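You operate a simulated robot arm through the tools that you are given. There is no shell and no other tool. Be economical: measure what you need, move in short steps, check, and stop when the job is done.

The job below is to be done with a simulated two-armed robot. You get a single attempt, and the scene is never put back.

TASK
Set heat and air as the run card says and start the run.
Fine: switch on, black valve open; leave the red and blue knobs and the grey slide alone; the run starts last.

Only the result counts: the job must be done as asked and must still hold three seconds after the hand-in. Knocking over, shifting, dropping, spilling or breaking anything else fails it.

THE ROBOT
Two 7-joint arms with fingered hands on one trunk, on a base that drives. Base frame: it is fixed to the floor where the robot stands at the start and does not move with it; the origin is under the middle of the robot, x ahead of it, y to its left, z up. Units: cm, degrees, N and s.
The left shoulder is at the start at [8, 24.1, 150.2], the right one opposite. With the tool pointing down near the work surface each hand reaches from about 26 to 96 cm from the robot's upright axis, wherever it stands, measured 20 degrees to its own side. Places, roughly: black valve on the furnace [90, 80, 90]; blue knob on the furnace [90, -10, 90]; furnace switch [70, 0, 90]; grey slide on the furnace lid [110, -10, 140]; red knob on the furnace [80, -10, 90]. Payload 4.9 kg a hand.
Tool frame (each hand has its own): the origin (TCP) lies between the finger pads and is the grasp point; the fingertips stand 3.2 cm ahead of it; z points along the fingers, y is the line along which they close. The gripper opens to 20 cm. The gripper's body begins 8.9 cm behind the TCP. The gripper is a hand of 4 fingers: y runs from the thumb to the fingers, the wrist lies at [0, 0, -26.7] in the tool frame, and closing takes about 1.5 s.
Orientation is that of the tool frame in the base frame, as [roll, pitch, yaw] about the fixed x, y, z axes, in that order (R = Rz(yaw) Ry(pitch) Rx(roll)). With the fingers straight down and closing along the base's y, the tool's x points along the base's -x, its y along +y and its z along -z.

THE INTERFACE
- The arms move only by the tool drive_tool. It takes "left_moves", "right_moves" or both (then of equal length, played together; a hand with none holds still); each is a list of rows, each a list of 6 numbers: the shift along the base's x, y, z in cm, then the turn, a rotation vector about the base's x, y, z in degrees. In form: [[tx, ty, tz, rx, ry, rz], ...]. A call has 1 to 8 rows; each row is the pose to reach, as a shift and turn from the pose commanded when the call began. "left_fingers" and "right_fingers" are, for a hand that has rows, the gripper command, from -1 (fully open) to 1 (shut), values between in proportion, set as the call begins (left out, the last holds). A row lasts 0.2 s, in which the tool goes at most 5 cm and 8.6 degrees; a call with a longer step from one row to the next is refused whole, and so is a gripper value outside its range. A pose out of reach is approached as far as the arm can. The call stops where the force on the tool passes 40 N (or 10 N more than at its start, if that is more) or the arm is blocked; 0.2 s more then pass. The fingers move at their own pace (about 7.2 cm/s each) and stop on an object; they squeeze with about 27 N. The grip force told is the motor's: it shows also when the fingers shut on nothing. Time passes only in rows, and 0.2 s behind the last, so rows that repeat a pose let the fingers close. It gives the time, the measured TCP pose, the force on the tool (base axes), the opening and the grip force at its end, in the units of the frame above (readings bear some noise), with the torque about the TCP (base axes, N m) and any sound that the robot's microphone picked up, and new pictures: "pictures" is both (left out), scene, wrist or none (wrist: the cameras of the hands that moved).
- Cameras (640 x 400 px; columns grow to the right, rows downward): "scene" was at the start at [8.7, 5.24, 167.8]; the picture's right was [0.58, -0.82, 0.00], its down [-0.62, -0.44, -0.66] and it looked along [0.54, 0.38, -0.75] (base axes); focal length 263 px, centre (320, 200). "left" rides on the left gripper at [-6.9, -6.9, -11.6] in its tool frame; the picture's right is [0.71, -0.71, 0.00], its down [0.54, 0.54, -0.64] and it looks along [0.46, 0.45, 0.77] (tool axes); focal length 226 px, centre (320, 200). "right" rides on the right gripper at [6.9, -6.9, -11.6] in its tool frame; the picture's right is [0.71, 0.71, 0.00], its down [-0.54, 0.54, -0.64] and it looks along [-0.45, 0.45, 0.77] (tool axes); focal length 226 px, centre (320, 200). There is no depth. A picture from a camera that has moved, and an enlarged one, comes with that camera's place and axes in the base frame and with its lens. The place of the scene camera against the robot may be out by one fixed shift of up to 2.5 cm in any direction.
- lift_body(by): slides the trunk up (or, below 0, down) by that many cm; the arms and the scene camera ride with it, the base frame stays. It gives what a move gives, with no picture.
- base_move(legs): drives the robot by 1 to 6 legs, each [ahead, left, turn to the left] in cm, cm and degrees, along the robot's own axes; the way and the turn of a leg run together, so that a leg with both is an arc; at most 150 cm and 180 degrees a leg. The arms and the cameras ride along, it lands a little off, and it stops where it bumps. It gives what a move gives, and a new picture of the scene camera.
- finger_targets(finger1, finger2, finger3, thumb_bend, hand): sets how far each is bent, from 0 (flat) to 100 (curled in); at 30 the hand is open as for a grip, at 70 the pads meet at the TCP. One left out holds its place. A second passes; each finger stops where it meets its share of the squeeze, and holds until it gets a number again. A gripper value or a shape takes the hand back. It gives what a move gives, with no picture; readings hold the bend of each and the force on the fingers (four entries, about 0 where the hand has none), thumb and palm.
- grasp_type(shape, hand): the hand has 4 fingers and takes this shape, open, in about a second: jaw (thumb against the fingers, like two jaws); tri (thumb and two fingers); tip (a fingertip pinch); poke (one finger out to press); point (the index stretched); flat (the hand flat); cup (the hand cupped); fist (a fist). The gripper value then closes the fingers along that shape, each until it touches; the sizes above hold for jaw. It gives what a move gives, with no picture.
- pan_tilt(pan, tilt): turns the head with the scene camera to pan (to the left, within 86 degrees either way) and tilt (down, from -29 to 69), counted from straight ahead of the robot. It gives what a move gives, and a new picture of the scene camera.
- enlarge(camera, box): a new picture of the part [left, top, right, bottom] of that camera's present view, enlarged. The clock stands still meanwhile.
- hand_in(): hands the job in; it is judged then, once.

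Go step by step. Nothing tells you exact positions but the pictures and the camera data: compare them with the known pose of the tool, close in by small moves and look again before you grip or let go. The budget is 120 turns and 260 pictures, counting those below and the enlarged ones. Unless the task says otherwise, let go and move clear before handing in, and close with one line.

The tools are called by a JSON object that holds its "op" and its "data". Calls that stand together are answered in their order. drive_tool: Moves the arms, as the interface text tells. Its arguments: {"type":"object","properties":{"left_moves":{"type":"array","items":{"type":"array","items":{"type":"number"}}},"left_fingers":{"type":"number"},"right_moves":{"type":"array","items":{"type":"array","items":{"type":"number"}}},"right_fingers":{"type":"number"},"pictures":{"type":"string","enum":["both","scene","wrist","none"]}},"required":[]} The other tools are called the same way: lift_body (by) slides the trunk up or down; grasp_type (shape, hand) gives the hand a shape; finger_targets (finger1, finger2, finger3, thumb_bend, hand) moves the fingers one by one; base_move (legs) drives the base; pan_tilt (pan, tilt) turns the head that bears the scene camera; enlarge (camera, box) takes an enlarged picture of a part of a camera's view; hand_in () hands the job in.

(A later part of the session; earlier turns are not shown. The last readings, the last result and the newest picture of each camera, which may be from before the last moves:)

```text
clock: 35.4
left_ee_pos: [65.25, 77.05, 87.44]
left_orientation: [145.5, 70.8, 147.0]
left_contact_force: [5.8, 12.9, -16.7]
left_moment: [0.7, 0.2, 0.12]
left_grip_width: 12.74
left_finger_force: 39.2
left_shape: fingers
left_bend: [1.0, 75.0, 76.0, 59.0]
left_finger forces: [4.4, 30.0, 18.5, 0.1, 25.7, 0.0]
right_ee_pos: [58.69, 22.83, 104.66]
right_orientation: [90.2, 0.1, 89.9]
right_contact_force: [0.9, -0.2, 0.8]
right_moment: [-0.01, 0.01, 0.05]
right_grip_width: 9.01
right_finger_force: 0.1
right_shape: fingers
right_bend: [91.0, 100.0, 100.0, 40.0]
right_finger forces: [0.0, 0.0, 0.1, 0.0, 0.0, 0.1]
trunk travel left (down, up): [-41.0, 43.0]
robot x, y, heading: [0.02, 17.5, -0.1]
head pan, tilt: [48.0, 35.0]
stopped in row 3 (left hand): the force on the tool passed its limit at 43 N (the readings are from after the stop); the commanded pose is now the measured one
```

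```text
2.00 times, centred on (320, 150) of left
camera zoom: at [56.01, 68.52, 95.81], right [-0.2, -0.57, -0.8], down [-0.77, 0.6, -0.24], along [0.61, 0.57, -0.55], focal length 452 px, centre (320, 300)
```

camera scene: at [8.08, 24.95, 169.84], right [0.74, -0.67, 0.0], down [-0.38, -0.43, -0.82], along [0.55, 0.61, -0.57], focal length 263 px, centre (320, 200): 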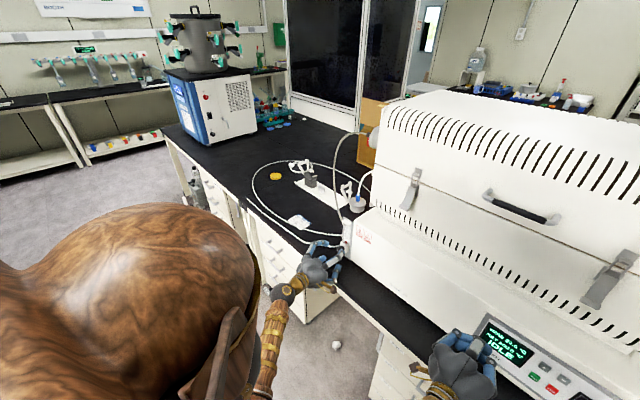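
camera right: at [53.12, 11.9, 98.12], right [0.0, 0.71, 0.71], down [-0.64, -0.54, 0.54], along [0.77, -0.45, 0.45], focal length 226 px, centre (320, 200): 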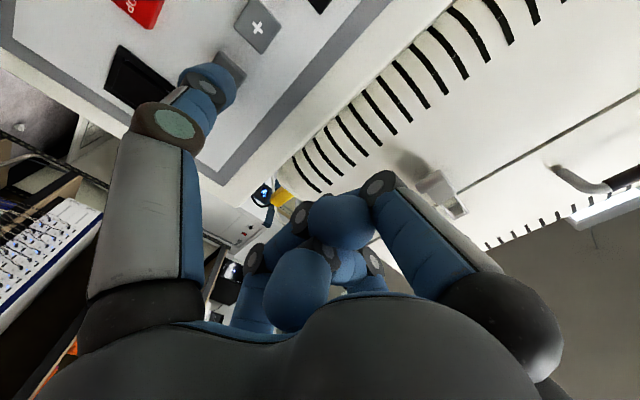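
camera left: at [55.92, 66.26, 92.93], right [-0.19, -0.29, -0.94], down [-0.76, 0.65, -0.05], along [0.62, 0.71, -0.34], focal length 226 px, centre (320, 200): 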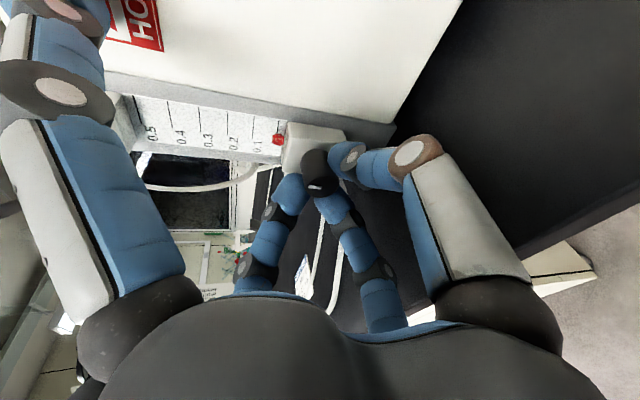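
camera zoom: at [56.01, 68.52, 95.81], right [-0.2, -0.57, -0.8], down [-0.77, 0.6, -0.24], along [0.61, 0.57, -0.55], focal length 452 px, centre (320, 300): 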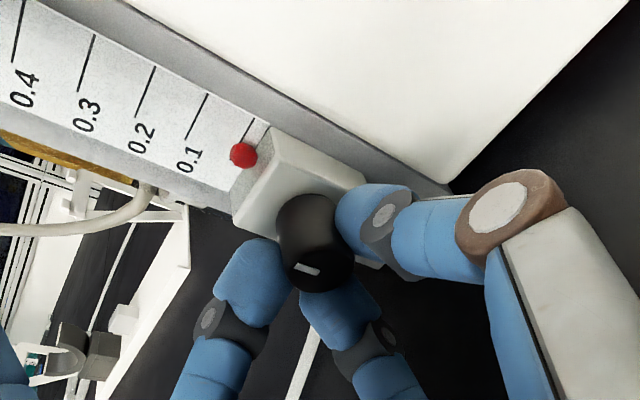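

Finger 1 touched something and the knob slipped after about 20° of turn; bobbin still 0. I let go and back off a little to look.

{"op": "finger_targets", "data": {"hand": "left", "finger2": 45, "finger3": 45, "thumb_bend": 45}}

{"op": "drive_tool", "data": {"left_moves": [[-2.5, 0, 0, 0, 0, 0], [-5, 0, 0, 0, 0, 0], [-7, 0, 0, 0, 0, 0], [-7, 0, 0, 0, 0, 0]], "pictures": "both"}}

{"op": "enlarge", "data": {"camera": "left", "box": [200, 50, 440, 200]}}

{"op": "enlarge", "data": {"camera": "scene", "box": [270, 200, 400, 300]}}

```text
clock: 36.4
left_ee_pos: [65.21, 76.68, 88.06]
left_orientation: [144.7, 71.1, 145.8]
left_contact_force: [0.3, -1.8, 5.8]
left_moment: [0.15, 0.06, -0.05]
left_grip_width: 14.37
left_finger_force: 4.1
left_shape: fingers
left_bend: [8.0, 45.0, 48.0, 45.0]
left_finger forces: [1.3, 0.1, 6.0, 0.1, 0.0, 0.1]
right_ee_pos: [58.49, 22.73, 104.89]
right_orientation: [90.1, 0.0, 89.8]
right_contact_force: [0.9, 0.1, 0.5]
right_moment: [0.01, 0.01, -0.03]
right_grip_width: 8.96
right_finger_force: 0.0
right_shape: fingers
right_bend: [91.0, 100.0, 100.0, 40.0]
right_finger forces: [0.0, 0.0, 0.0, 0.1, 0.1, 0.0]
trunk travel left (down, up): [-41.0, 43.0]
robot x, y, heading: [0.19, 17.61, -0.0]
head pan, tilt: [48.0, 35.0]
```

```text
clock: 37.4
left_ee_pos: [58.19, 76.73, 87.99]
left_orientation: [144.8, 71.1, 146.0]
left_contact_force: [-0.2, -0.7, 4.3]
left_moment: [0.01, -0.04, 0.01]
left_grip_width: 14.41
left_finger_force: 2.2
left_shape: fingers
left_bend: [9.0, 45.0, 48.0, 45.0]
left_finger forces: [0.0, 0.0, 4.0, 0.0, 0.0, 0.1]
right_ee_pos: [58.51, 22.75, 104.86]
right_orientation: [90.1, 0.0, 89.9]
right_contact_force: [0.2, 0.7, -0.1]
right_moment: [-0.01, 0.0, -0.03]
right_grip_width: 8.98
right_finger_force: 0.0
right_shape: fingers
right_bend: [91.0, 100.0, 100.0, 40.0]
right_finger forces: [0.0, 0.0, 0.0, 0.0, 0.1, 0.0]
trunk travel left (down, up): [-41.0, 43.0]
robot x, y, heading: [-0.27, 17.81, 0.2]
head pan, tilt: [48.0, 35.0]
camera scene: at [8.12, 24.89, 169.83], right [0.74, -0.67, 0.0], down [-0.38, -0.43, -0.82], along [0.55, 0.61, -0.57], focal length 263 px, centre (320, 200)
camera left: at [48.81, 68.23, 96.14], right [-0.19, -0.57, -0.8], down [-0.76, 0.6, -0.24], along [0.62, 0.56, -0.55], focal length 226 px, centre (320, 200)
```

scene: 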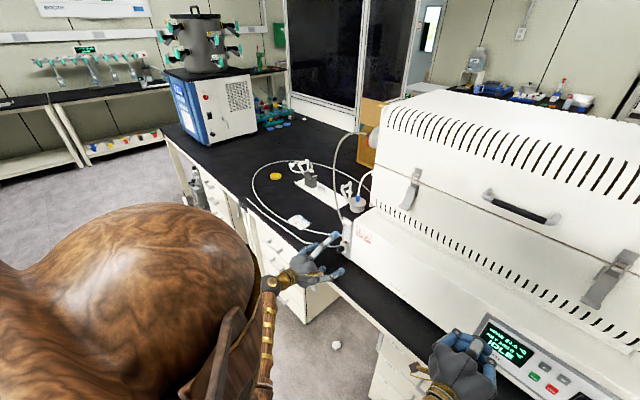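
left: 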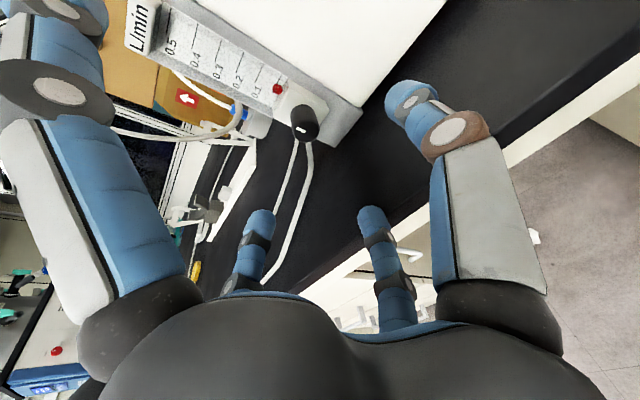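

```text
2.67 times, centred on (320, 125) of left
camera zoom: at [48.81, 68.23, 96.14], right [-0.19, -0.57, -0.8], down [-0.76, 0.6, -0.24], along [0.62, 0.56, -0.55], focal length 603 px, centre (320, 400)
```

zoom: 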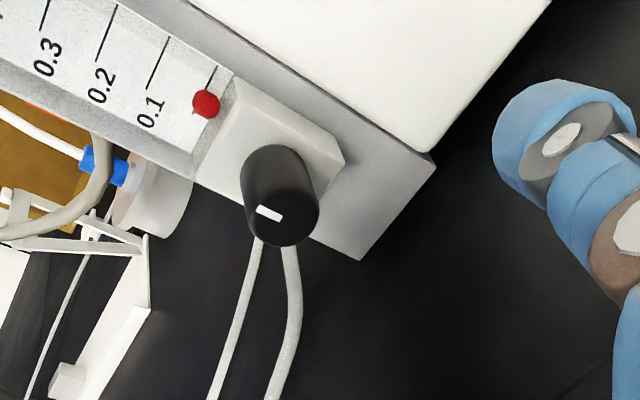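

```text
4.00 times, centred on (335, 250) of scene
camera zoom: at [8.12, 24.89, 169.83], right [0.74, -0.67, 0.0], down [-0.38, -0.43, -0.82], along [0.55, 0.61, -0.57], focal length 1053 px, centre (260, 0)
```

zoom: 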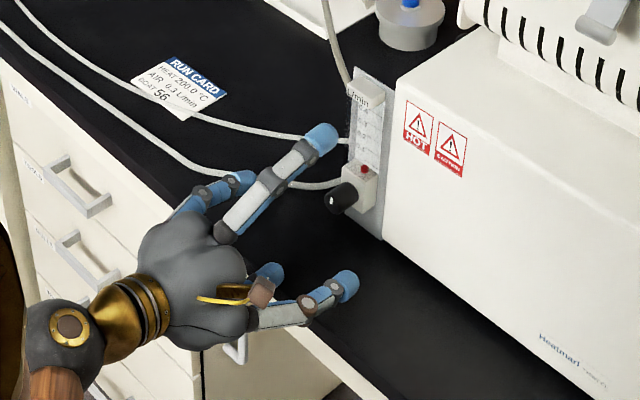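

The knob is back near its starting mark position (12 o'clock), so my grip slipped, and the lowest finger (finger 3) is rubbing the bench. I'll use a steeper downward tilt (25°) so it clears, with finger 1 splayed flat out of the way.

{"op": "finger_targets", "data": {"hand": "left", "finger1": 0, "finger2": 46, "finger3": 46, "thumb_bend": 46}}

{"op": "drive_tool", "data": {"left_moves": [[-1, -0.1, 1, 5.1, 3.2, 1], [-1, -0.2, 1, 10.1, 6.4, 2], [0, -0.3, 0.5, 15.2, 9.6, 3], [3, -0.3, 0.5, 15.2, 9.6, 3], [3, -0.3, 0.5, 15.2, 9.6, 3]], "pictures": "wrist"}}

{"op": "enlarge", "data": {"camera": "scene", "box": [270, 200, 400, 300]}}

```text
clock: 38.4
left_ee_pos: [58.16, 76.69, 87.88]
left_orientation: [144.8, 71.1, 146.2]
left_contact_force: [-0.4, 0.6, 3.5]
left_moment: [0.05, 0.07, 0.04]
left_grip_width: 14.42
left_finger_force: 1.8
left_shape: fingers
left_bend: [1.0, 46.0, 48.0, 46.0]
left_finger forces: [0.0, 0.0, 3.2, 0.1, 0.1, 0.0]
right_ee_pos: [58.47, 22.66, 105.01]
right_orientation: [90.0, 0.1, 89.8]
right_contact_force: [-0.6, -0.6, -0.5]
right_moment: [-0.01, 0.02, 0.0]
right_grip_width: 8.99
right_finger_force: 0.1
right_shape: fingers
right_bend: [91.0, 100.0, 100.0, 40.0]
right_finger forces: [0.0, 0.0, 0.0, 0.1, 0.0, 0.0]
trunk travel left (down, up): [-41.0, 43.0]
robot x, y, heading: [0.36, 17.68, -0.4]
head pan, tilt: [48.0, 35.0]
```

```text
clock: 39.6
left_ee_pos: [61.34, 76.45, 88.57]
left_orientation: [131.8, 53.9, 137.4]
left_contact_force: [-0.3, -0.4, 0.2]
left_moment: [-0.01, 0.01, -0.02]
left_grip_width: 14.41
left_finger_force: 0.1
left_shape: fingers
left_bend: [1.0, 46.0, 46.0, 46.0]
left_finger forces: [0.0, 0.1, 0.0, 0.1, 0.0, 0.0]
right_ee_pos: [58.43, 22.63, 104.84]
right_orientation: [90.0, -0.1, 89.9]
right_contact_force: [0.4, -0.6, 0.1]
right_moment: [-0.03, 0.01, 0.01]
right_grip_width: 8.99
right_finger_force: 0.0
right_shape: fingers
right_bend: [91.0, 100.0, 100.0, 40.0]
right_finger forces: [0.0, 0.1, 0.1, 0.0, 0.1, 0.0]
trunk travel left (down, up): [-41.0, 43.0]
robot x, y, heading: [-0.55, 17.37, 0.1]
head pan, tilt: [48.0, 35.0]
camera left: at [53.75, 65.44, 95.56], right [-0.31, -0.36, -0.88], down [-0.81, 0.58, 0.05], along [0.5, 0.73, -0.47], focal length 226 px, centre (320, 200)
```

left: 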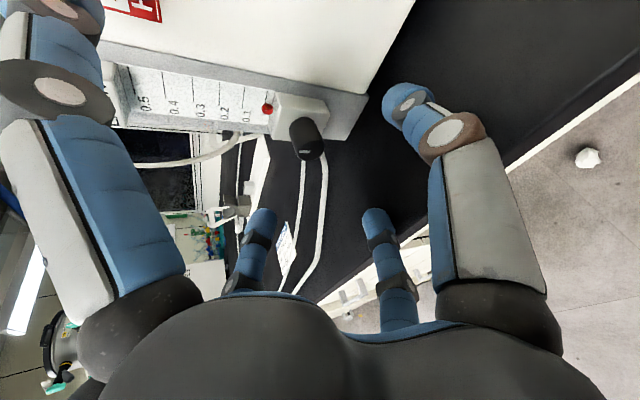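

```text
4.00 times, centred on (335, 250) of scene
camera zoom: at [8.04, 24.93, 169.84], right [0.74, -0.67, 0.0], down [-0.38, -0.43, -0.82], along [0.55, 0.61, -0.57], focal length 1053 px, centre (260, 0)
```

zoom: 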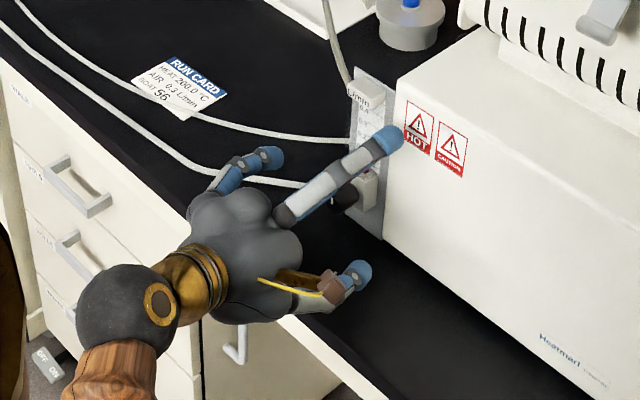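

Finger 1 splayed would hit the furnace front, so I curl it right in instead, then move in 4 cm.

{"op": "finger_targets", "data": {"hand": "left", "finger1": 100}}

{"op": "drive_tool", "data": {"left_moves": [[0, 0, 0, 0, 0, 0], [2, 0, 0, 0, 0, 0], [4, 0, 0, 0, 0, 0], [4, 0, 0, 0, 0, 0]], "pictures": "wrist"}}

{"op": "enlarge", "data": {"camera": "left", "box": [160, 50, 480, 250]}}

```text
clock: 40.6
left_ee_pos: [61.43, 76.34, 88.47]
left_orientation: [131.9, 54.1, 137.5]
left_contact_force: [0.1, 0.2, -0.7]
left_moment: [-0.02, -0.02, -0.03]
left_grip_width: 9.13
left_finger_force: 0.1
left_shape: fingers
left_bend: [100.0, 46.0, 46.0, 46.0]
left_finger forces: [0.0, 0.1, 0.1, 0.0, 0.0, 0.1]
right_ee_pos: [58.56, 22.63, 104.93]
right_orientation: [90.2, 0.0, 89.9]
right_contact_force: [-0.5, 0.0, 0.0]
right_moment: [0.01, 0.02, 0.0]
right_grip_width: 8.99
right_finger_force: 0.0
right_shape: fingers
right_bend: [91.0, 100.0, 100.0, 40.0]
right_finger forces: [0.0, 0.0, 0.0, 0.1, 0.0, 0.0]
trunk travel left (down, up): [-41.0, 43.0]
robot x, y, heading: [-0.32, 17.37, -0.3]
head pan, tilt: [48.0, 35.0]
```

```text
clock: 41.6
left_ee_pos: [65.24, 76.43, 88.61]
left_orientation: [131.9, 54.1, 137.6]
left_contact_force: [-0.6, -0.7, 0.1]
left_moment: [0.03, -0.01, 0.03]
left_grip_width: 9.14
left_finger_force: 0.1
left_shape: fingers
left_bend: [100.0, 46.0, 46.0, 46.0]
left_finger forces: [0.1, 0.0, 0.0, 0.0, 0.1, 0.0]
right_ee_pos: [58.43, 22.76, 104.74]
right_orientation: [90.1, 0.0, 89.8]
right_contact_force: [0.2, -0.3, 0.6]
right_moment: [0.0, -0.02, -0.04]
right_grip_width: 8.97
right_finger_force: 0.1
right_shape: fingers
right_bend: [91.0, 100.0, 100.0, 40.0]
right_finger forces: [0.1, 0.0, 0.0, 0.0, 0.0, 0.1]
trunk travel left (down, up): [-41.0, 43.0]
robot x, y, heading: [0.05, 17.75, -0.1]
head pan, tilt: [48.0, 35.0]
camera left: at [57.72, 65.48, 95.63], right [-0.31, -0.36, -0.88], down [-0.81, 0.58, 0.05], along [0.5, 0.73, -0.47], focal length 226 px, centre (320, 200)
```

left: 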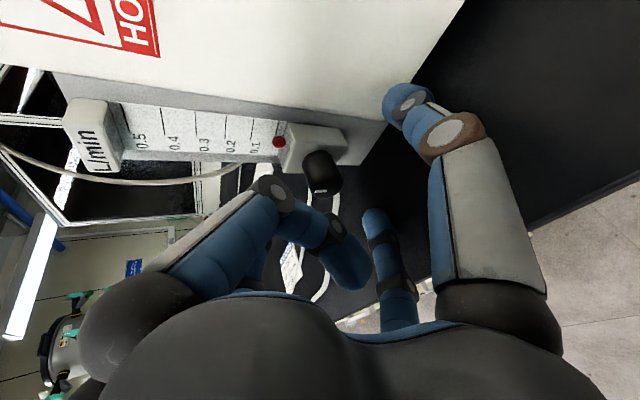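

```text
2.00 times, centred on (320, 150) of left
camera zoom: at [57.72, 65.48, 95.63], right [-0.31, -0.36, -0.88], down [-0.81, 0.58, 0.05], along [0.5, 0.73, -0.47], focal length 452 px, centre (320, 300)
```

zoom: 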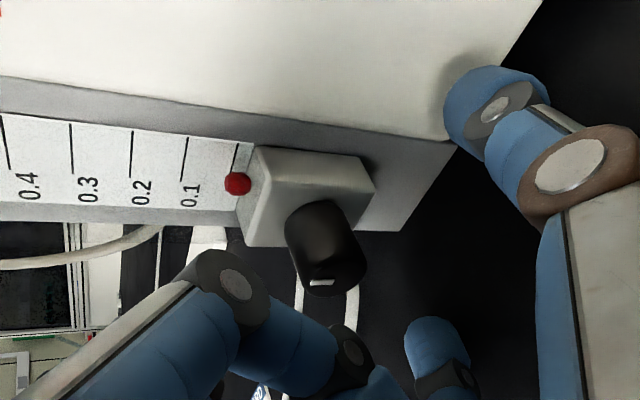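

The knob is clear and bobbin visible. I close the thumb and two fingers on it.

{"op": "finger_targets", "data": {"hand": "left", "finger2": 75, "finger3": 75, "thumb_bend": 75}}

{"op": "enlarge", "data": {"camera": "left", "box": [160, 50, 480, 250]}}

```text
clock: 42.6
left_ee_pos: [65.25, 76.41, 88.4]
left_orientation: [132.2, 54.0, 137.6]
left_contact_force: [-1.0, -6.3, -10.2]
left_moment: [-0.09, 0.2, -0.13]
left_grip_width: 6.19
left_finger_force: 17.9
left_shape: fingers
left_bend: [100.0, 67.0, 66.0, 66.0]
left_finger forces: [0.1, 8.9, 8.3, 0.1, 19.1, 0.1]
right_ee_pos: [58.5, 22.56, 104.79]
right_orientation: [90.3, 0.0, 89.9]
right_contact_force: [-0.1, -0.4, 1.8]
right_moment: [-0.01, 0.01, -0.03]
right_grip_width: 8.99
right_finger_force: 0.2
right_shape: fingers
right_bend: [91.0, 100.0, 100.0, 40.0]
right_finger forces: [0.0, 0.0, 0.1, 0.1, 0.0, 0.0]
trunk travel left (down, up): [-41.0, 43.0]
robot x, y, heading: [-0.25, 17.63, -0.0]
head pan, tilt: [48.0, 35.0]
```

```text
2.00 times, centred on (320, 150) of left
camera zoom: at [57.81, 65.43, 95.48], right [-0.31, -0.36, -0.88], down [-0.81, 0.59, 0.05], along [0.5, 0.73, -0.47], focal length 452 px, centre (320, 300)
```

zoom: 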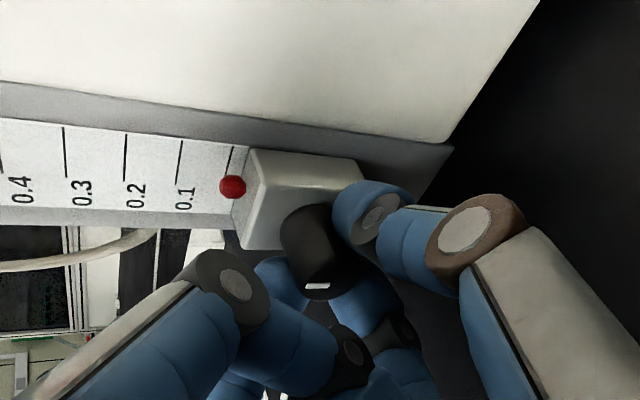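

Good three-finger hold. I turn counter-clockwise 24°.

{"op": "drive_tool", "data": {"left_moves": [[0, 0.16, 0.06, -8, 0, 0], [0, 0.33, 0.1, -16, 0, 0], [0, 0.5, 0.12, -24, 0, 0], [0, 0.5, 0.12, -24, 0, 0]], "pictures": "none"}}

{"op": "enlarge", "data": {"camera": "left", "box": [160, 50, 480, 250]}}

```text
clock: 43.6
left_ee_pos: [65.36, 76.94, 88.36]
left_orientation: [176.0, 64.1, 176.0]
left_contact_force: [-2.7, -4.5, -21.1]
left_moment: [0.28, 0.42, -0.17]
left_grip_width: 6.31
left_finger_force: 20.0
left_shape: fingers
left_bend: [100.0, 67.0, 67.0, 66.0]
left_finger forces: [0.0, 9.7, 8.7, 0.0, 21.0, 0.1]
right_ee_pos: [58.57, 22.73, 104.68]
right_orientation: [90.1, 0.1, 90.0]
right_contact_force: [0.8, -0.2, 0.5]
right_moment: [0.01, -0.03, 0.0]
right_grip_width: 8.98
right_finger_force: 0.2
right_shape: fingers
right_bend: [91.0, 100.0, 100.0, 40.0]
right_finger forces: [0.1, 0.1, 0.0, 0.1, 0.0, 0.1]
trunk travel left (down, up): [-41.0, 43.0]
robot x, y, heading: [-0.19, 17.69, -0.4]
head pan, tilt: [48.0, 35.0]
```

```text
2.00 times, centred on (320, 150) of left
camera zoom: at [57.81, 69.87, 99.33], right [-0.31, -0.69, -0.66], down [-0.81, 0.55, -0.19], along [0.49, 0.47, -0.73], focal length 452 px, centre (320, 300)
```

zoom: 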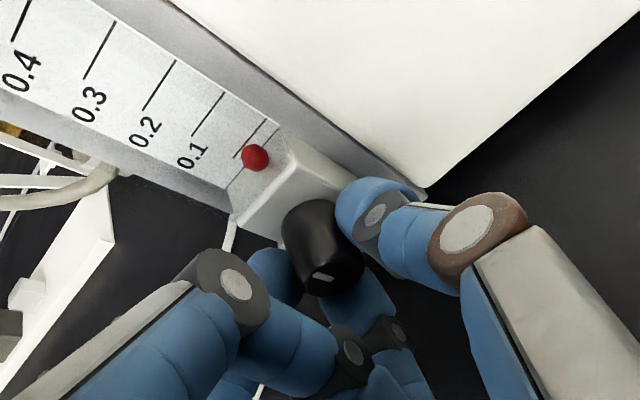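

The knob seems to follow this time. Zoom on the bobbin.

{"op": "enlarge", "data": {"camera": "left", "box": [240, 90, 340, 160]}}

```text
5.71 times, centred on (290, 125) of left
camera zoom: at [57.81, 69.87, 99.33], right [-0.31, -0.69, -0.66], down [-0.81, 0.55, -0.19], along [0.49, 0.47, -0.73], focal length 1292 px, centre (491, 629)
```

zoom: 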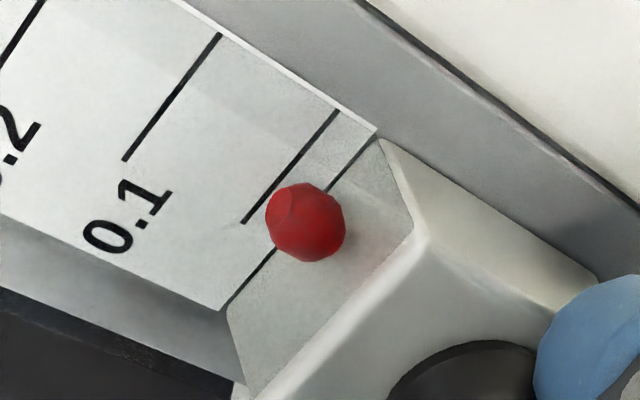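

Bobbin still at zero. I continue another 32° the same way.

{"op": "drive_tool", "data": {"left_moves": [[0, 0.17, -0.01, -8, 0, 0], [0, 0.34, -0.04, -16, 0, 0], [0, 0.5, -0.1, -24, 0, 0], [0, 0.65, -0.17, -32, 0, 0], [0, 0.65, -0.17, -32, 0, 0]], "pictures": "wrist"}}

{"op": "enlarge", "data": {"camera": "left", "box": [200, 60, 360, 160]}}

```text
clock: 44.8
left_ee_pos: [65.51, 77.62, 88.49]
left_orientation: [-126.5, 51.4, -133.8]
left_contact_force: [0.0, -4.4, -5.6]
left_moment: [0.16, 0.06, -0.13]
left_grip_width: 6.32
left_finger_force: 18.6
left_shape: fingers
left_bend: [100.0, 68.0, 66.0, 66.0]
left_finger forces: [0.0, 9.9, 10.7, 0.0, 16.8, 0.0]
right_ee_pos: [58.56, 22.76, 104.83]
right_orientation: [90.2, 0.0, 90.0]
right_contact_force: [1.2, 0.6, -0.6]
right_moment: [-0.02, 0.03, 0.0]
right_grip_width: 8.97
right_finger_force: 0.0
right_shape: fingers
right_bend: [91.0, 100.0, 100.0, 40.0]
right_finger forces: [0.0, 0.0, 0.0, 0.0, 0.0, 0.0]
trunk travel left (down, up): [-41.0, 43.0]
robot x, y, heading: [-0.09, 17.5, 0.1]
head pan, tilt: [48.0, 35.0]
camera left: at [57.81, 77.42, 101.56], right [-0.31, -0.93, -0.2], down [-0.81, 0.37, -0.46], along [0.5, 0.02, -0.87], focal length 226 px, centre (320, 200)
```

left: 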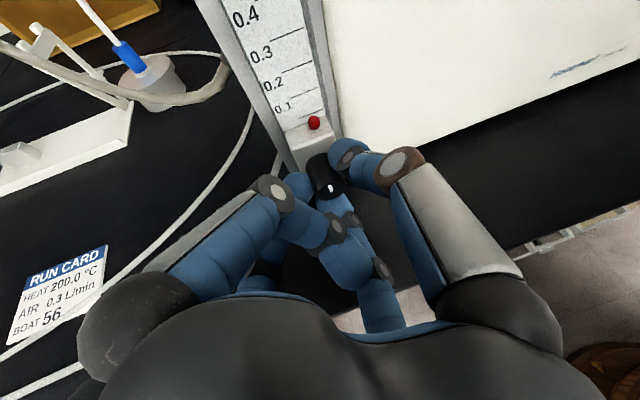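

```text
4.00 times, centred on (280, 110) of left
camera zoom: at [57.81, 77.42, 101.56], right [-0.31, -0.93, -0.2], down [-0.81, 0.37, -0.46], along [0.5, 0.02, -0.87], focal length 904 px, centre (480, 560)
```

zoom: 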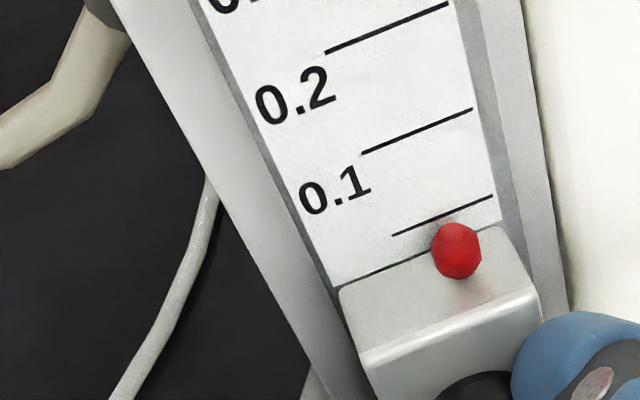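

Bobbin still at rest. I check the knob's mark to see whether it actually turned.

{"op": "enlarge", "data": {"camera": "left", "box": [280, 130, 400, 230]}}

```text
4.00 times, centred on (340, 180) of left
camera zoom: at [57.81, 77.42, 101.56], right [-0.31, -0.93, -0.2], down [-0.81, 0.37, -0.46], along [0.5, 0.02, -0.87], focal length 904 px, centre (240, 280)
```

zoom: 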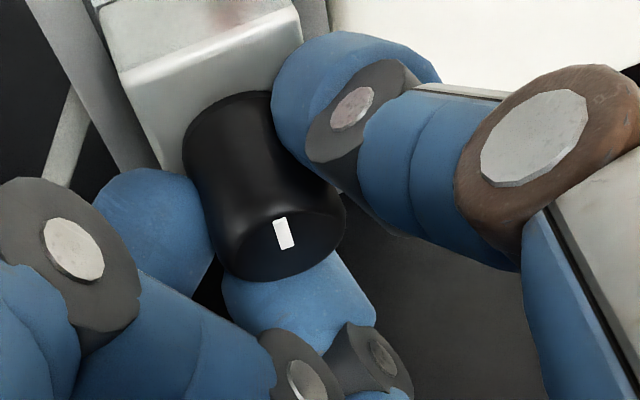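

The mark is still at 12 o'clock: the knob doesn't turn this way (a stop, fingers slipped). I try clockwise from this grip.

{"op": "drive_tool", "data": {"left_moves": [[0, -0.15, 0.08, 8, 0, 0], [0, -0.31, 0.13, 16, 0, 0], [0, -0.48, 0.17, 24, 0, 0], [0, -0.65, 0.17, 32, 0, 0], [0, -0.65, 0.17, 32, 0, 0]], "pictures": "none"}}

{"op": "enlarge", "data": {"camera": "left", "box": [200, 50, 420, 230]}}

```text
clock: 46.0
left_ee_pos: [65.4, 76.86, 88.79]
left_orientation: [175.2, 64.4, 175.3]
left_contact_force: [3.2, -3.4, 8.6]
left_moment: [-0.05, -0.32, -0.07]
left_grip_width: 6.29
left_finger_force: 20.9
left_shape: fingers
left_bend: [100.0, 68.0, 66.0, 66.0]
left_finger forces: [0.0, 10.5, 10.3, 0.0, 20.2, 0.0]
right_ee_pos: [58.45, 22.68, 104.84]
right_orientation: [90.1, 0.0, 89.9]
right_contact_force: [0.4, -0.6, -0.1]
right_moment: [-0.01, -0.02, 0.0]
right_grip_width: 8.98
right_finger_force: 0.1
right_shape: fingers
right_bend: [91.0, 100.0, 100.0, 40.0]
right_finger forces: [0.0, 0.0, 0.1, 0.0, 0.1, 0.0]
trunk travel left (down, up): [-41.0, 43.0]
robot x, y, heading: [-0.12, 17.81, -0.3]
head pan, tilt: [48.0, 35.0]
```

```text
2.22 times, centred on (310, 140) of left
camera zoom: at [57.77, 69.76, 99.68], right [-0.31, -0.68, -0.66], down [-0.81, 0.55, -0.19], along [0.5, 0.48, -0.72], focal length 502 px, centre (342, 333)
```

zoom: 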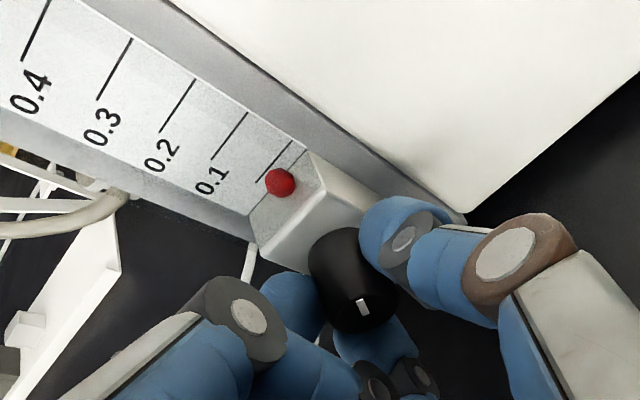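

The knob now turns with the hand clockwise. I continue clockwise another 40°.

{"op": "drive_tool", "data": {"left_moves": [[0, -0.17, -0.01, 8, 0, 0], [0, -0.34, -0.05, 16, 0, 0], [0, -0.5, -0.11, 24, 0, 0], [0, -0.65, -0.2, 32, 0, 0], [0, -0.78, -0.3, 40, 0, 0], [0, -0.78, -0.3, 40, 0, 0]], "pictures": "none"}}

{"op": "enlarge", "data": {"camera": "left", "box": [200, 50, 420, 230]}}

```text
clock: 47.4
left_ee_pos: [65.26, 76.06, 88.4]
left_orientation: [115.8, 41.9, 125.4]
left_contact_force: [6.3, -4.3, 12.1]
left_moment: [-0.01, -0.46, -0.19]
left_grip_width: 6.22
left_finger_force: 21.0
left_shape: fingers
left_bend: [100.0, 67.0, 67.0, 66.0]
left_finger forces: [0.0, 14.5, 10.7, 0.0, 16.8, 0.1]
right_ee_pos: [58.36, 22.65, 104.89]
right_orientation: [90.2, -0.1, 89.9]
right_contact_force: [0.2, -0.4, 0.0]
right_moment: [0.01, -0.02, 0.03]
right_grip_width: 8.95
right_finger_force: 0.1
right_shape: fingers
right_bend: [91.0, 100.0, 100.0, 40.0]
right_finger forces: [0.0, 0.0, 0.1, 0.1, 0.0, 0.0]
trunk travel left (down, up): [-41.0, 43.0]
robot x, y, heading: [-0.58, 17.61, -0.1]
head pan, tilt: [48.0, 35.0]
```

```text
2.22 times, centred on (310, 140) of left
camera zoom: at [57.73, 63.53, 92.11], right [-0.31, -0.1, -0.95], down [-0.81, 0.55, 0.21], along [0.5, 0.83, -0.25], focal length 502 px, centre (342, 333)
```

zoom: 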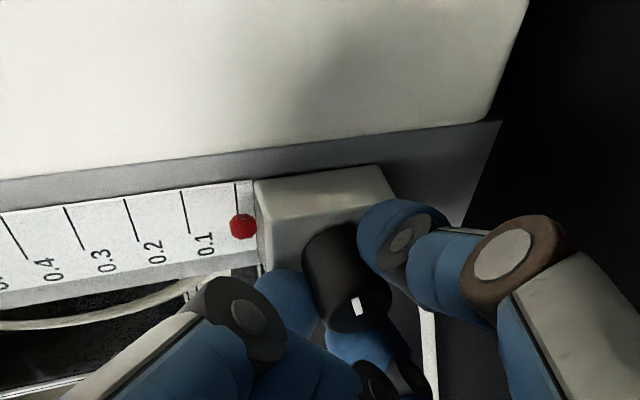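

The knob has turned about 70° clockwise. I zoom on the bobbin again.

{"op": "enlarge", "data": {"camera": "left", "box": [230, 90, 330, 160]}}

```text
5.71 times, centred on (280, 125) of left
camera zoom: at [57.73, 63.53, 92.11], right [-0.31, -0.1, -0.95], down [-0.81, 0.55, 0.21], along [0.5, 0.83, -0.25], focal length 1292 px, centre (549, 629)
```

zoom: 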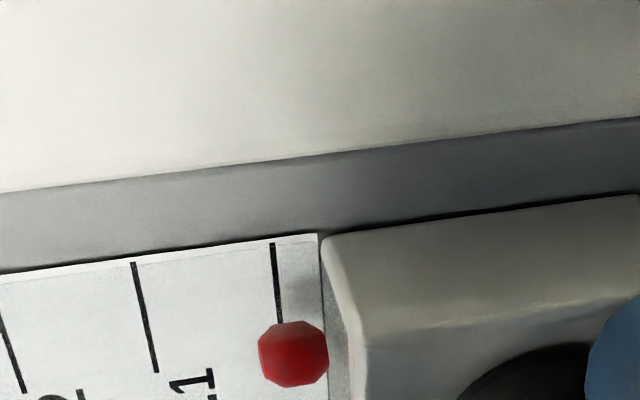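

Still zero. I go 16° further clockwise in this grip before regripping.

{"op": "drive_tool", "data": {"left_moves": [[0, -0.11, -0.12, 8, 0, 0], [0, -0.22, -0.25, 16, 0, 0], [0, -0.22, -0.25, 16, 0, 0]], "pictures": "none"}}

{"op": "enlarge", "data": {"camera": "left", "box": [200, 50, 420, 230]}}

```text
clock: 48.2
left_ee_pos: [65.35, 75.82, 88.15]
left_orientation: [105.4, 28.3, 119.4]
left_contact_force: [4.0, -5.5, 12.2]
left_moment: [0.05, -0.46, -0.29]
left_grip_width: 6.19
left_finger_force: 21.4
left_shape: fingers
left_bend: [100.0, 67.0, 67.0, 66.0]
left_finger forces: [0.0, 15.6, 11.2, 0.0, 15.9, 0.0]
right_ee_pos: [58.34, 22.46, 104.88]
right_orientation: [90.2, -0.1, 90.0]
right_contact_force: [0.2, -0.3, 0.0]
right_moment: [0.0, 0.01, 0.01]
right_grip_width: 8.98
right_finger_force: 0.0
right_shape: fingers
right_bend: [91.0, 100.0, 100.0, 40.0]
right_finger forces: [0.0, 0.0, 0.1, 0.1, 0.1, 0.0]
trunk travel left (down, up): [-41.0, 43.0]
robot x, y, heading: [0.07, 17.73, -0.2]
head pan, tilt: [48.0, 35.0]
```

```text
2.22 times, centred on (310, 140) of left
camera zoom: at [57.75, 62.74, 88.21], right [-0.31, 0.17, -0.94], down [-0.81, 0.47, 0.35], along [0.5, 0.87, -0.01], focal length 502 px, centre (342, 333)
```

zoom: 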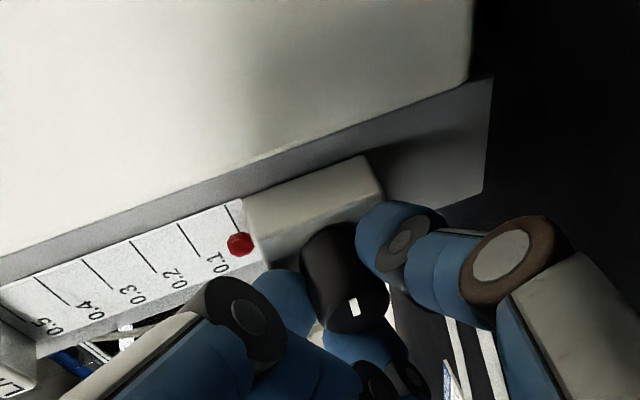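

Still zero; the valve evidently needs more turn. I regrip: open, go back 64°, close, and turn clockwise 64° again.

{"op": "finger_targets", "data": {"hand": "left", "finger2": 48, "finger3": 48, "thumb_bend": 48}}

{"op": "drive_tool", "data": {"left_moves": [[-2.5, 0.15, 0.14, -8, 0, 0], [-2.5, 0.3, 0.28, -16, 0, 0], [-2.5, 0.45, 0.38, -24, 0, 0], [-2.5, 0.6, 0.45, -32, 0, 0], [-2.5, 0.75, 0.5, -40, 0, 0], [-2.5, 0.9, 0.55, -48, 0, 0], [-2.5, 1.05, 0.55, -56, 0, 0], [-2.5, 1.18, 0.55, -64, 0, 0]], "pictures": "none"}}

{"op": "drive_tool", "data": {"left_moves": [[1.2, 0, 0, 0, 0, 0], [2.5, 0, 0, 0, 0, 0], [2.5, 0, 0, 0, 0, 0]], "pictures": "wrist"}}

```text
clock: 49.2
left_ee_pos: [65.39, 75.9, 88.06]
left_orientation: [105.5, 28.4, 119.6]
left_contact_force: [-0.1, 0.7, -0.4]
left_moment: [-0.01, 0.0, 0.04]
left_grip_width: 8.77
left_finger_force: 0.1
left_shape: fingers
left_bend: [100.0, 48.0, 48.0, 48.0]
left_finger forces: [0.1, 0.0, 0.0, 0.1, 0.0, 0.0]
right_ee_pos: [58.49, 22.68, 104.83]
right_orientation: [90.2, 0.0, 89.9]
right_contact_force: [-1.2, -1.4, 0.2]
right_moment: [0.01, -0.02, -0.02]
right_grip_width: 9.0
right_finger_force: 0.2
right_shape: fingers
right_bend: [91.0, 100.0, 100.0, 40.0]
right_finger forces: [0.0, 0.0, 0.0, 0.0, 0.0, 0.0]
trunk travel left (down, up): [-41.0, 43.0]
robot x, y, heading: [0.13, 17.92, -0.2]
head pan, tilt: [48.0, 35.0]
```

```text
clock: 51.0
left_ee_pos: [62.87, 77.17, 88.61]
left_orientation: [-165.9, 63.7, -167.7]
left_contact_force: [-0.4, 0.5, -0.3]
left_moment: [-0.01, 0.0, -0.04]
left_grip_width: 8.78
left_finger_force: 0.1
left_shape: fingers
left_bend: [100.0, 48.0, 48.0, 48.0]
left_finger forces: [0.0, 0.1, 0.1, 0.1, 0.0, 0.0]
right_ee_pos: [58.58, 22.81, 104.78]
right_orientation: [90.1, -0.1, 89.9]
right_contact_force: [-0.4, 0.3, 0.6]
right_moment: [0.0, -0.03, -0.01]
right_grip_width: 8.97
right_finger_force: 0.1
right_shape: fingers
right_bend: [91.0, 100.0, 100.0, 40.0]
right_finger forces: [0.0, 0.0, 0.0, 0.0, 0.0, 0.0]
trunk travel left (down, up): [-41.0, 43.0]
robot x, y, heading: [-0.36, 17.9, 0.1]
head pan, tilt: [48.0, 35.0]
```

```text
clock: 51.8
left_ee_pos: [65.42, 77.1, 88.64]
left_orientation: [-166.1, 63.7, -168.0]
left_contact_force: [-0.6, -0.2, -0.1]
left_moment: [-0.01, -0.02, -0.03]
left_grip_width: 8.79
left_finger_force: 0.0
left_shape: fingers
left_bend: [100.0, 48.0, 48.0, 48.0]
left_finger forces: [0.0, 0.0, 0.0, 0.0, 0.0, 0.0]
right_ee_pos: [58.44, 22.78, 104.84]
right_orientation: [90.2, 0.0, 89.9]
right_contact_force: [0.6, 0.0, 0.6]
right_moment: [0.01, 0.0, 0.0]
right_grip_width: 8.99
right_finger_force: 0.2
right_shape: fingers
right_bend: [91.0, 100.0, 100.0, 40.0]
right_finger forces: [0.0, 0.1, 0.1, 0.0, 0.0, 0.0]
trunk travel left (down, up): [-41.0, 43.0]
robot x, y, heading: [-0.06, 17.68, 0.2]
head pan, tilt: [48.0, 35.0]
camera left: at [57.72, 71.57, 100.5], right [-0.31, -0.77, -0.56], down [-0.81, 0.52, -0.27], along [0.5, 0.37, -0.79], focal length 226 px, centre (320, 200)
```

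left: 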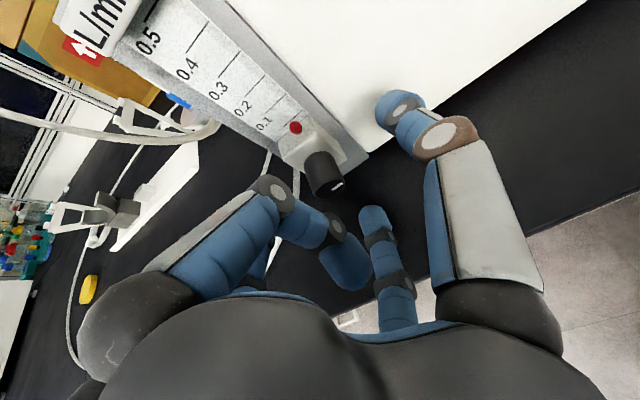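

Clear of contact and repositioned. Close and turn clockwise 64°.

{"op": "finger_targets", "data": {"hand": "left", "finger2": 75, "finger3": 75, "thumb_bend": 75}}

{"op": "drive_tool", "data": {"left_moves": [[0, -0.17, 0.01, 8, 0, 0], [0, -0.34, -0.01, 16, 0, 0], [0, -0.51, -0.05, 24, 0, 0], [0, -0.67, -0.11, 32, 0, 0], [0, -0.82, -0.19, 40, 0, 0], [0, -0.95, -0.29, 48, 0, 0], [0, -1.08, -0.41, 56, 0, 0], [0, -1.18, -0.55, 64, 0, 0]], "pictures": "none"}}

{"op": "enlarge", "data": {"camera": "left", "box": [200, 50, 420, 230]}}

```text
clock: 52.8
left_ee_pos: [65.4, 77.03, 88.55]
left_orientation: [-166.1, 63.5, -168.0]
left_contact_force: [-1.4, -10.3, -7.6]
left_moment: [-0.06, 0.12, -0.23]
left_grip_width: 6.23
left_finger_force: 18.1
left_shape: fingers
left_bend: [100.0, 67.0, 66.0, 66.0]
left_finger forces: [0.1, 8.9, 8.8, 0.0, 18.7, 0.0]
right_ee_pos: [58.52, 22.59, 104.85]
right_orientation: [90.2, 0.0, 89.9]
right_contact_force: [0.8, 0.0, 0.2]
right_moment: [0.01, -0.01, -0.02]
right_grip_width: 8.99
right_finger_force: 0.0
right_shape: fingers
right_bend: [91.0, 100.0, 100.0, 40.0]
right_finger forces: [0.1, 0.0, 0.0, 0.1, 0.0, 0.1]
trunk travel left (down, up): [-41.0, 43.0]
robot x, y, heading: [-0.09, 17.64, -0.2]
head pan, tilt: [48.0, 35.0]
```

```text
clock: 54.6
left_ee_pos: [65.36, 75.92, 88.14]
left_orientation: [105.4, 28.2, 119.3]
left_contact_force: [1.4, -2.9, -0.5]
left_moment: [-0.03, -0.08, -0.06]
left_grip_width: 6.23
left_finger_force: 17.7
left_shape: fingers
left_bend: [100.0, 67.0, 66.0, 66.0]
left_finger forces: [0.0, 11.6, 7.2, 0.0, 16.5, 0.0]
right_ee_pos: [58.52, 22.55, 104.88]
right_orientation: [90.1, -0.1, 89.9]
right_contact_force: [-0.1, 1.9, 0.3]
right_moment: [-0.02, 0.01, 0.01]
right_grip_width: 9.0
right_finger_force: 0.1
right_shape: fingers
right_bend: [91.0, 100.0, 100.0, 40.0]
right_finger forces: [0.0, 0.0, 0.0, 0.0, 0.1, 0.1]
trunk travel left (down, up): [-41.0, 43.0]
robot x, y, heading: [0.19, 17.49, -0.1]
head pan, tilt: [48.0, 35.0]
```

```text
2.22 times, centred on (310, 140) of left
camera zoom: at [57.77, 62.89, 88.17], right [-0.31, 0.17, -0.94], down [-0.81, 0.47, 0.35], along [0.5, 0.87, -0.01], focal length 502 px, centre (342, 333)
```

zoom: 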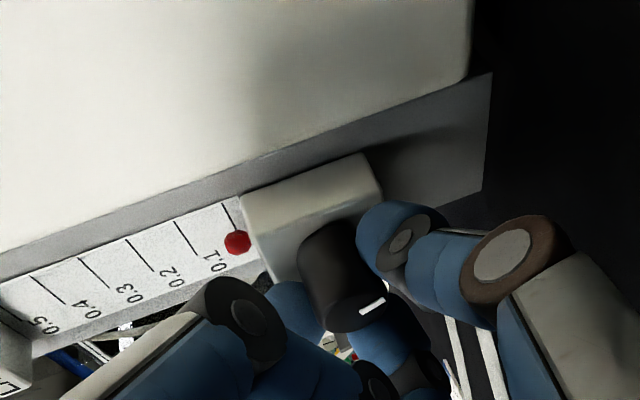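

The mark is now near 6 o'clock; the bobbin still at 0. Another clockwise stroke.

{"op": "finger_targets", "data": {"hand": "left", "finger2": 48, "finger3": 48, "thumb_bend": 48}}

{"op": "drive_tool", "data": {"left_moves": [[-2.5, 0.15, 0.14, -8, 0, 0], [-2.5, 0.3, 0.28, -16, 0, 0], [-2.5, 0.45, 0.38, -24, 0, 0], [-2.5, 0.6, 0.45, -32, 0, 0], [-2.5, 0.75, 0.5, -40, 0, 0], [-2.5, 0.9, 0.55, -48, 0, 0], [-2.5, 1.05, 0.55, -56, 0, 0], [-2.5, 1.18, 0.55, -64, 0, 0]], "pictures": "none"}}

{"op": "drive_tool", "data": {"left_moves": [[1.2, 0, 0, 0, 0, 0], [2.5, 0, 0, 0, 0, 0], [2.5, 0, 0, 0, 0, 0]], "pictures": "none"}}

{"op": "finger_targets", "data": {"hand": "left", "finger2": 75, "finger3": 75, "thumb_bend": 75}}

{"op": "drive_tool", "data": {"left_moves": [[0, -0.17, 0.01, 8, 0, 0], [0, -0.34, -0.01, 16, 0, 0], [0, -0.51, -0.05, 24, 0, 0], [0, -0.67, -0.11, 32, 0, 0], [0, -0.82, -0.19, 40, 0, 0], [0, -0.95, -0.29, 48, 0, 0], [0, -1.08, -0.41, 56, 0, 0], [0, -1.18, -0.55, 64, 0, 0]], "pictures": "none"}}

{"op": "enlarge", "data": {"camera": "left", "box": [200, 50, 420, 230]}}

```text
clock: 55.6
left_ee_pos: [65.32, 75.96, 88.17]
left_orientation: [105.4, 28.4, 119.5]
left_contact_force: [-0.2, -0.2, 0.4]
left_moment: [-0.02, -0.01, 0.01]
left_grip_width: 8.79
left_finger_force: 0.0
left_shape: fingers
left_bend: [100.0, 48.0, 48.0, 48.0]
left_finger forces: [0.0, 0.1, 0.0, 0.0, 0.1, 0.0]
right_ee_pos: [58.49, 22.61, 104.84]
right_orientation: [90.2, -0.1, 89.9]
right_contact_force: [0.1, -0.7, 1.1]
right_moment: [0.01, 0.01, -0.02]
right_grip_width: 9.0
right_finger_force: 0.1
right_shape: fingers
right_bend: [91.0, 100.0, 100.0, 40.0]
right_finger forces: [0.1, 0.1, 0.0, 0.0, 0.0, 0.0]
trunk travel left (down, up): [-41.0, 43.0]
robot x, y, heading: [0.05, 17.87, -0.4]
head pan, tilt: [48.0, 35.0]
```

```text
clock: 57.4
left_ee_pos: [62.76, 77.2, 88.52]
left_orientation: [-165.9, 63.7, -167.7]
left_contact_force: [-0.7, -1.0, 0.0]
left_moment: [-0.01, 0.01, -0.02]
left_grip_width: 8.8
left_finger_force: 0.1
left_shape: fingers
left_bend: [100.0, 48.0, 48.0, 48.0]
left_finger forces: [0.1, 0.1, 0.1, 0.0, 0.0, 0.0]
right_ee_pos: [58.46, 22.75, 104.82]
right_orientation: [90.2, 0.0, 89.9]
right_contact_force: [-0.4, 0.0, 0.1]
right_moment: [0.01, 0.03, 0.0]
right_grip_width: 8.96
right_finger_force: 0.0
right_shape: fingers
right_bend: [91.0, 100.0, 100.0, 40.0]
right_finger forces: [0.0, 0.0, 0.0, 0.0, 0.1, 0.0]
trunk travel left (down, up): [-41.0, 43.0]
robot x, y, heading: [-0.13, 17.65, -0.4]
head pan, tilt: [48.0, 35.0]
```

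```text
clock: 58.2
left_ee_pos: [65.21, 77.25, 88.67]
left_orientation: [-166.1, 63.7, -167.8]
left_contact_force: [-0.6, 0.1, -0.1]
left_moment: [0.02, 0.02, -0.01]
left_grip_width: 8.77
left_finger_force: 0.1
left_shape: fingers
left_bend: [100.0, 48.0, 48.0, 48.0]
left_finger forces: [0.0, 0.1, 0.0, 0.0, 0.0, 0.1]
right_ee_pos: [58.46, 22.64, 104.91]
right_orientation: [90.1, 0.0, 89.9]
right_contact_force: [-0.5, 0.6, -0.9]
right_moment: [0.02, -0.03, 0.02]
right_grip_width: 8.99
right_finger_force: 0.1
right_shape: fingers
right_bend: [91.0, 100.0, 100.0, 40.0]
right_finger forces: [0.1, 0.0, 0.0, 0.1, 0.0, 0.1]
trunk travel left (down, up): [-41.0, 43.0]
robot x, y, heading: [-0.34, 17.56, -0.2]
head pan, tilt: [48.0, 35.0]
```

```text
clock: 59.2
left_ee_pos: [65.42, 77.0, 88.48]
left_orientation: [-166.1, 63.6, -168.0]
left_contact_force: [-0.7, -10.0, -7.2]
left_moment: [-0.07, 0.15, -0.23]
left_grip_width: 6.27
left_finger_force: 17.8
left_shape: fingers
left_bend: [100.0, 67.0, 66.0, 66.0]
left_finger forces: [0.0, 8.6, 8.7, 0.1, 19.5, 0.0]
right_ee_pos: [58.67, 22.57, 104.89]
right_orientation: [90.2, -0.1, 89.9]
right_contact_force: [-0.3, -0.2, -0.8]
right_moment: [0.01, 0.01, -0.03]
right_grip_width: 8.97
right_finger_force: 0.0
right_shape: fingers
right_bend: [91.0, 100.0, 100.0, 40.0]
right_finger forces: [0.0, 0.0, 0.0, 0.1, 0.1, 0.0]
trunk travel left (down, up): [-41.0, 43.0]
robot x, y, heading: [-0.21, 17.73, -0.1]
head pan, tilt: [48.0, 35.0]
```

```text
clock: 61.0
left_ee_pos: [65.34, 75.99, 88.08]
left_orientation: [105.5, 28.2, 119.5]
left_contact_force: [-1.7, -2.0, -1.5]
left_moment: [-0.06, -0.05, -0.06]
left_grip_width: 6.23
left_finger_force: 18.0
left_shape: fingers
left_bend: [100.0, 66.0, 67.0, 66.0]
left_finger forces: [0.0, 12.2, 7.3, 0.0, 16.2, 0.0]
right_ee_pos: [58.45, 22.71, 104.76]
right_orientation: [90.1, 0.0, 89.8]
right_contact_force: [-0.8, -0.2, 0.5]
right_moment: [-0.02, -0.03, -0.02]
right_grip_width: 9.0
right_finger_force: 0.0
right_shape: fingers
right_bend: [91.0, 100.0, 100.0, 40.0]
right_finger forces: [0.1, 0.0, 0.0, 0.1, 0.0, 0.0]
trunk travel left (down, up): [-41.0, 43.0]
robot x, y, heading: [0.06, 17.66, 0.0]
head pan, tilt: [48.0, 35.0]
```

```text
2.22 times, centred on (310, 140) of left
camera zoom: at [57.72, 62.96, 88.14], right [-0.31, 0.17, -0.94], down [-0.81, 0.47, 0.35], along [0.5, 0.87, -0.01], focal length 502 px, centre (342, 333)
```

zoom: 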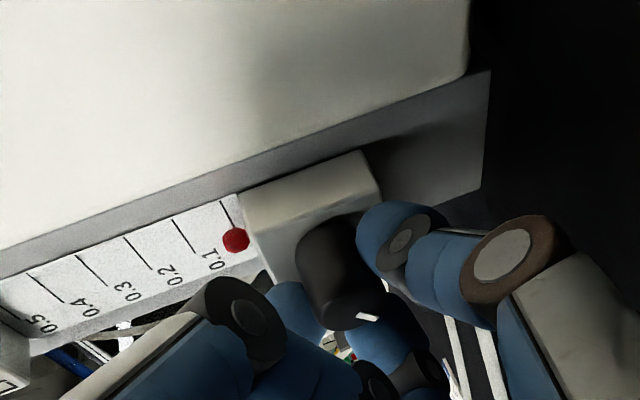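

The knob turned less than the hand this time. I look closely at the knob and bobbin.

{"op": "enlarge", "data": {"camera": "left", "box": [290, 120, 390, 190]}}

{"op": "enlarge", "data": {"camera": "scene", "box": [315, 205, 395, 265]}}

```text
5.71 times, centred on (340, 155) of left
camera zoom: at [57.72, 62.96, 88.14], right [-0.31, 0.17, -0.94], down [-0.81, 0.47, 0.35], along [0.5, 0.87, -0.01], focal length 1292 px, centre (206, 457)
```

zoom: 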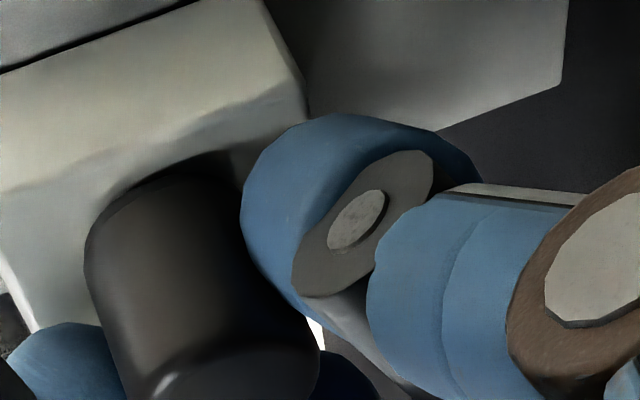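

```text
6.67 times, centred on (355, 235) of scene
camera zoom: at [8.17, 24.93, 169.83], right [0.74, -0.67, 0.0], down [-0.38, -0.43, -0.82], along [0.55, 0.61, -0.57], focal length 1756 px, centre (87, -33)
```

zoom: 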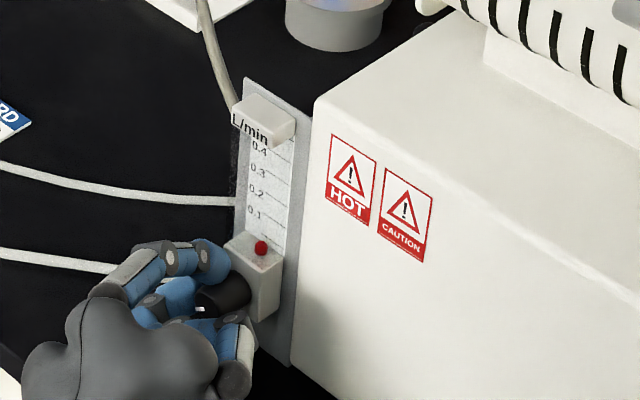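

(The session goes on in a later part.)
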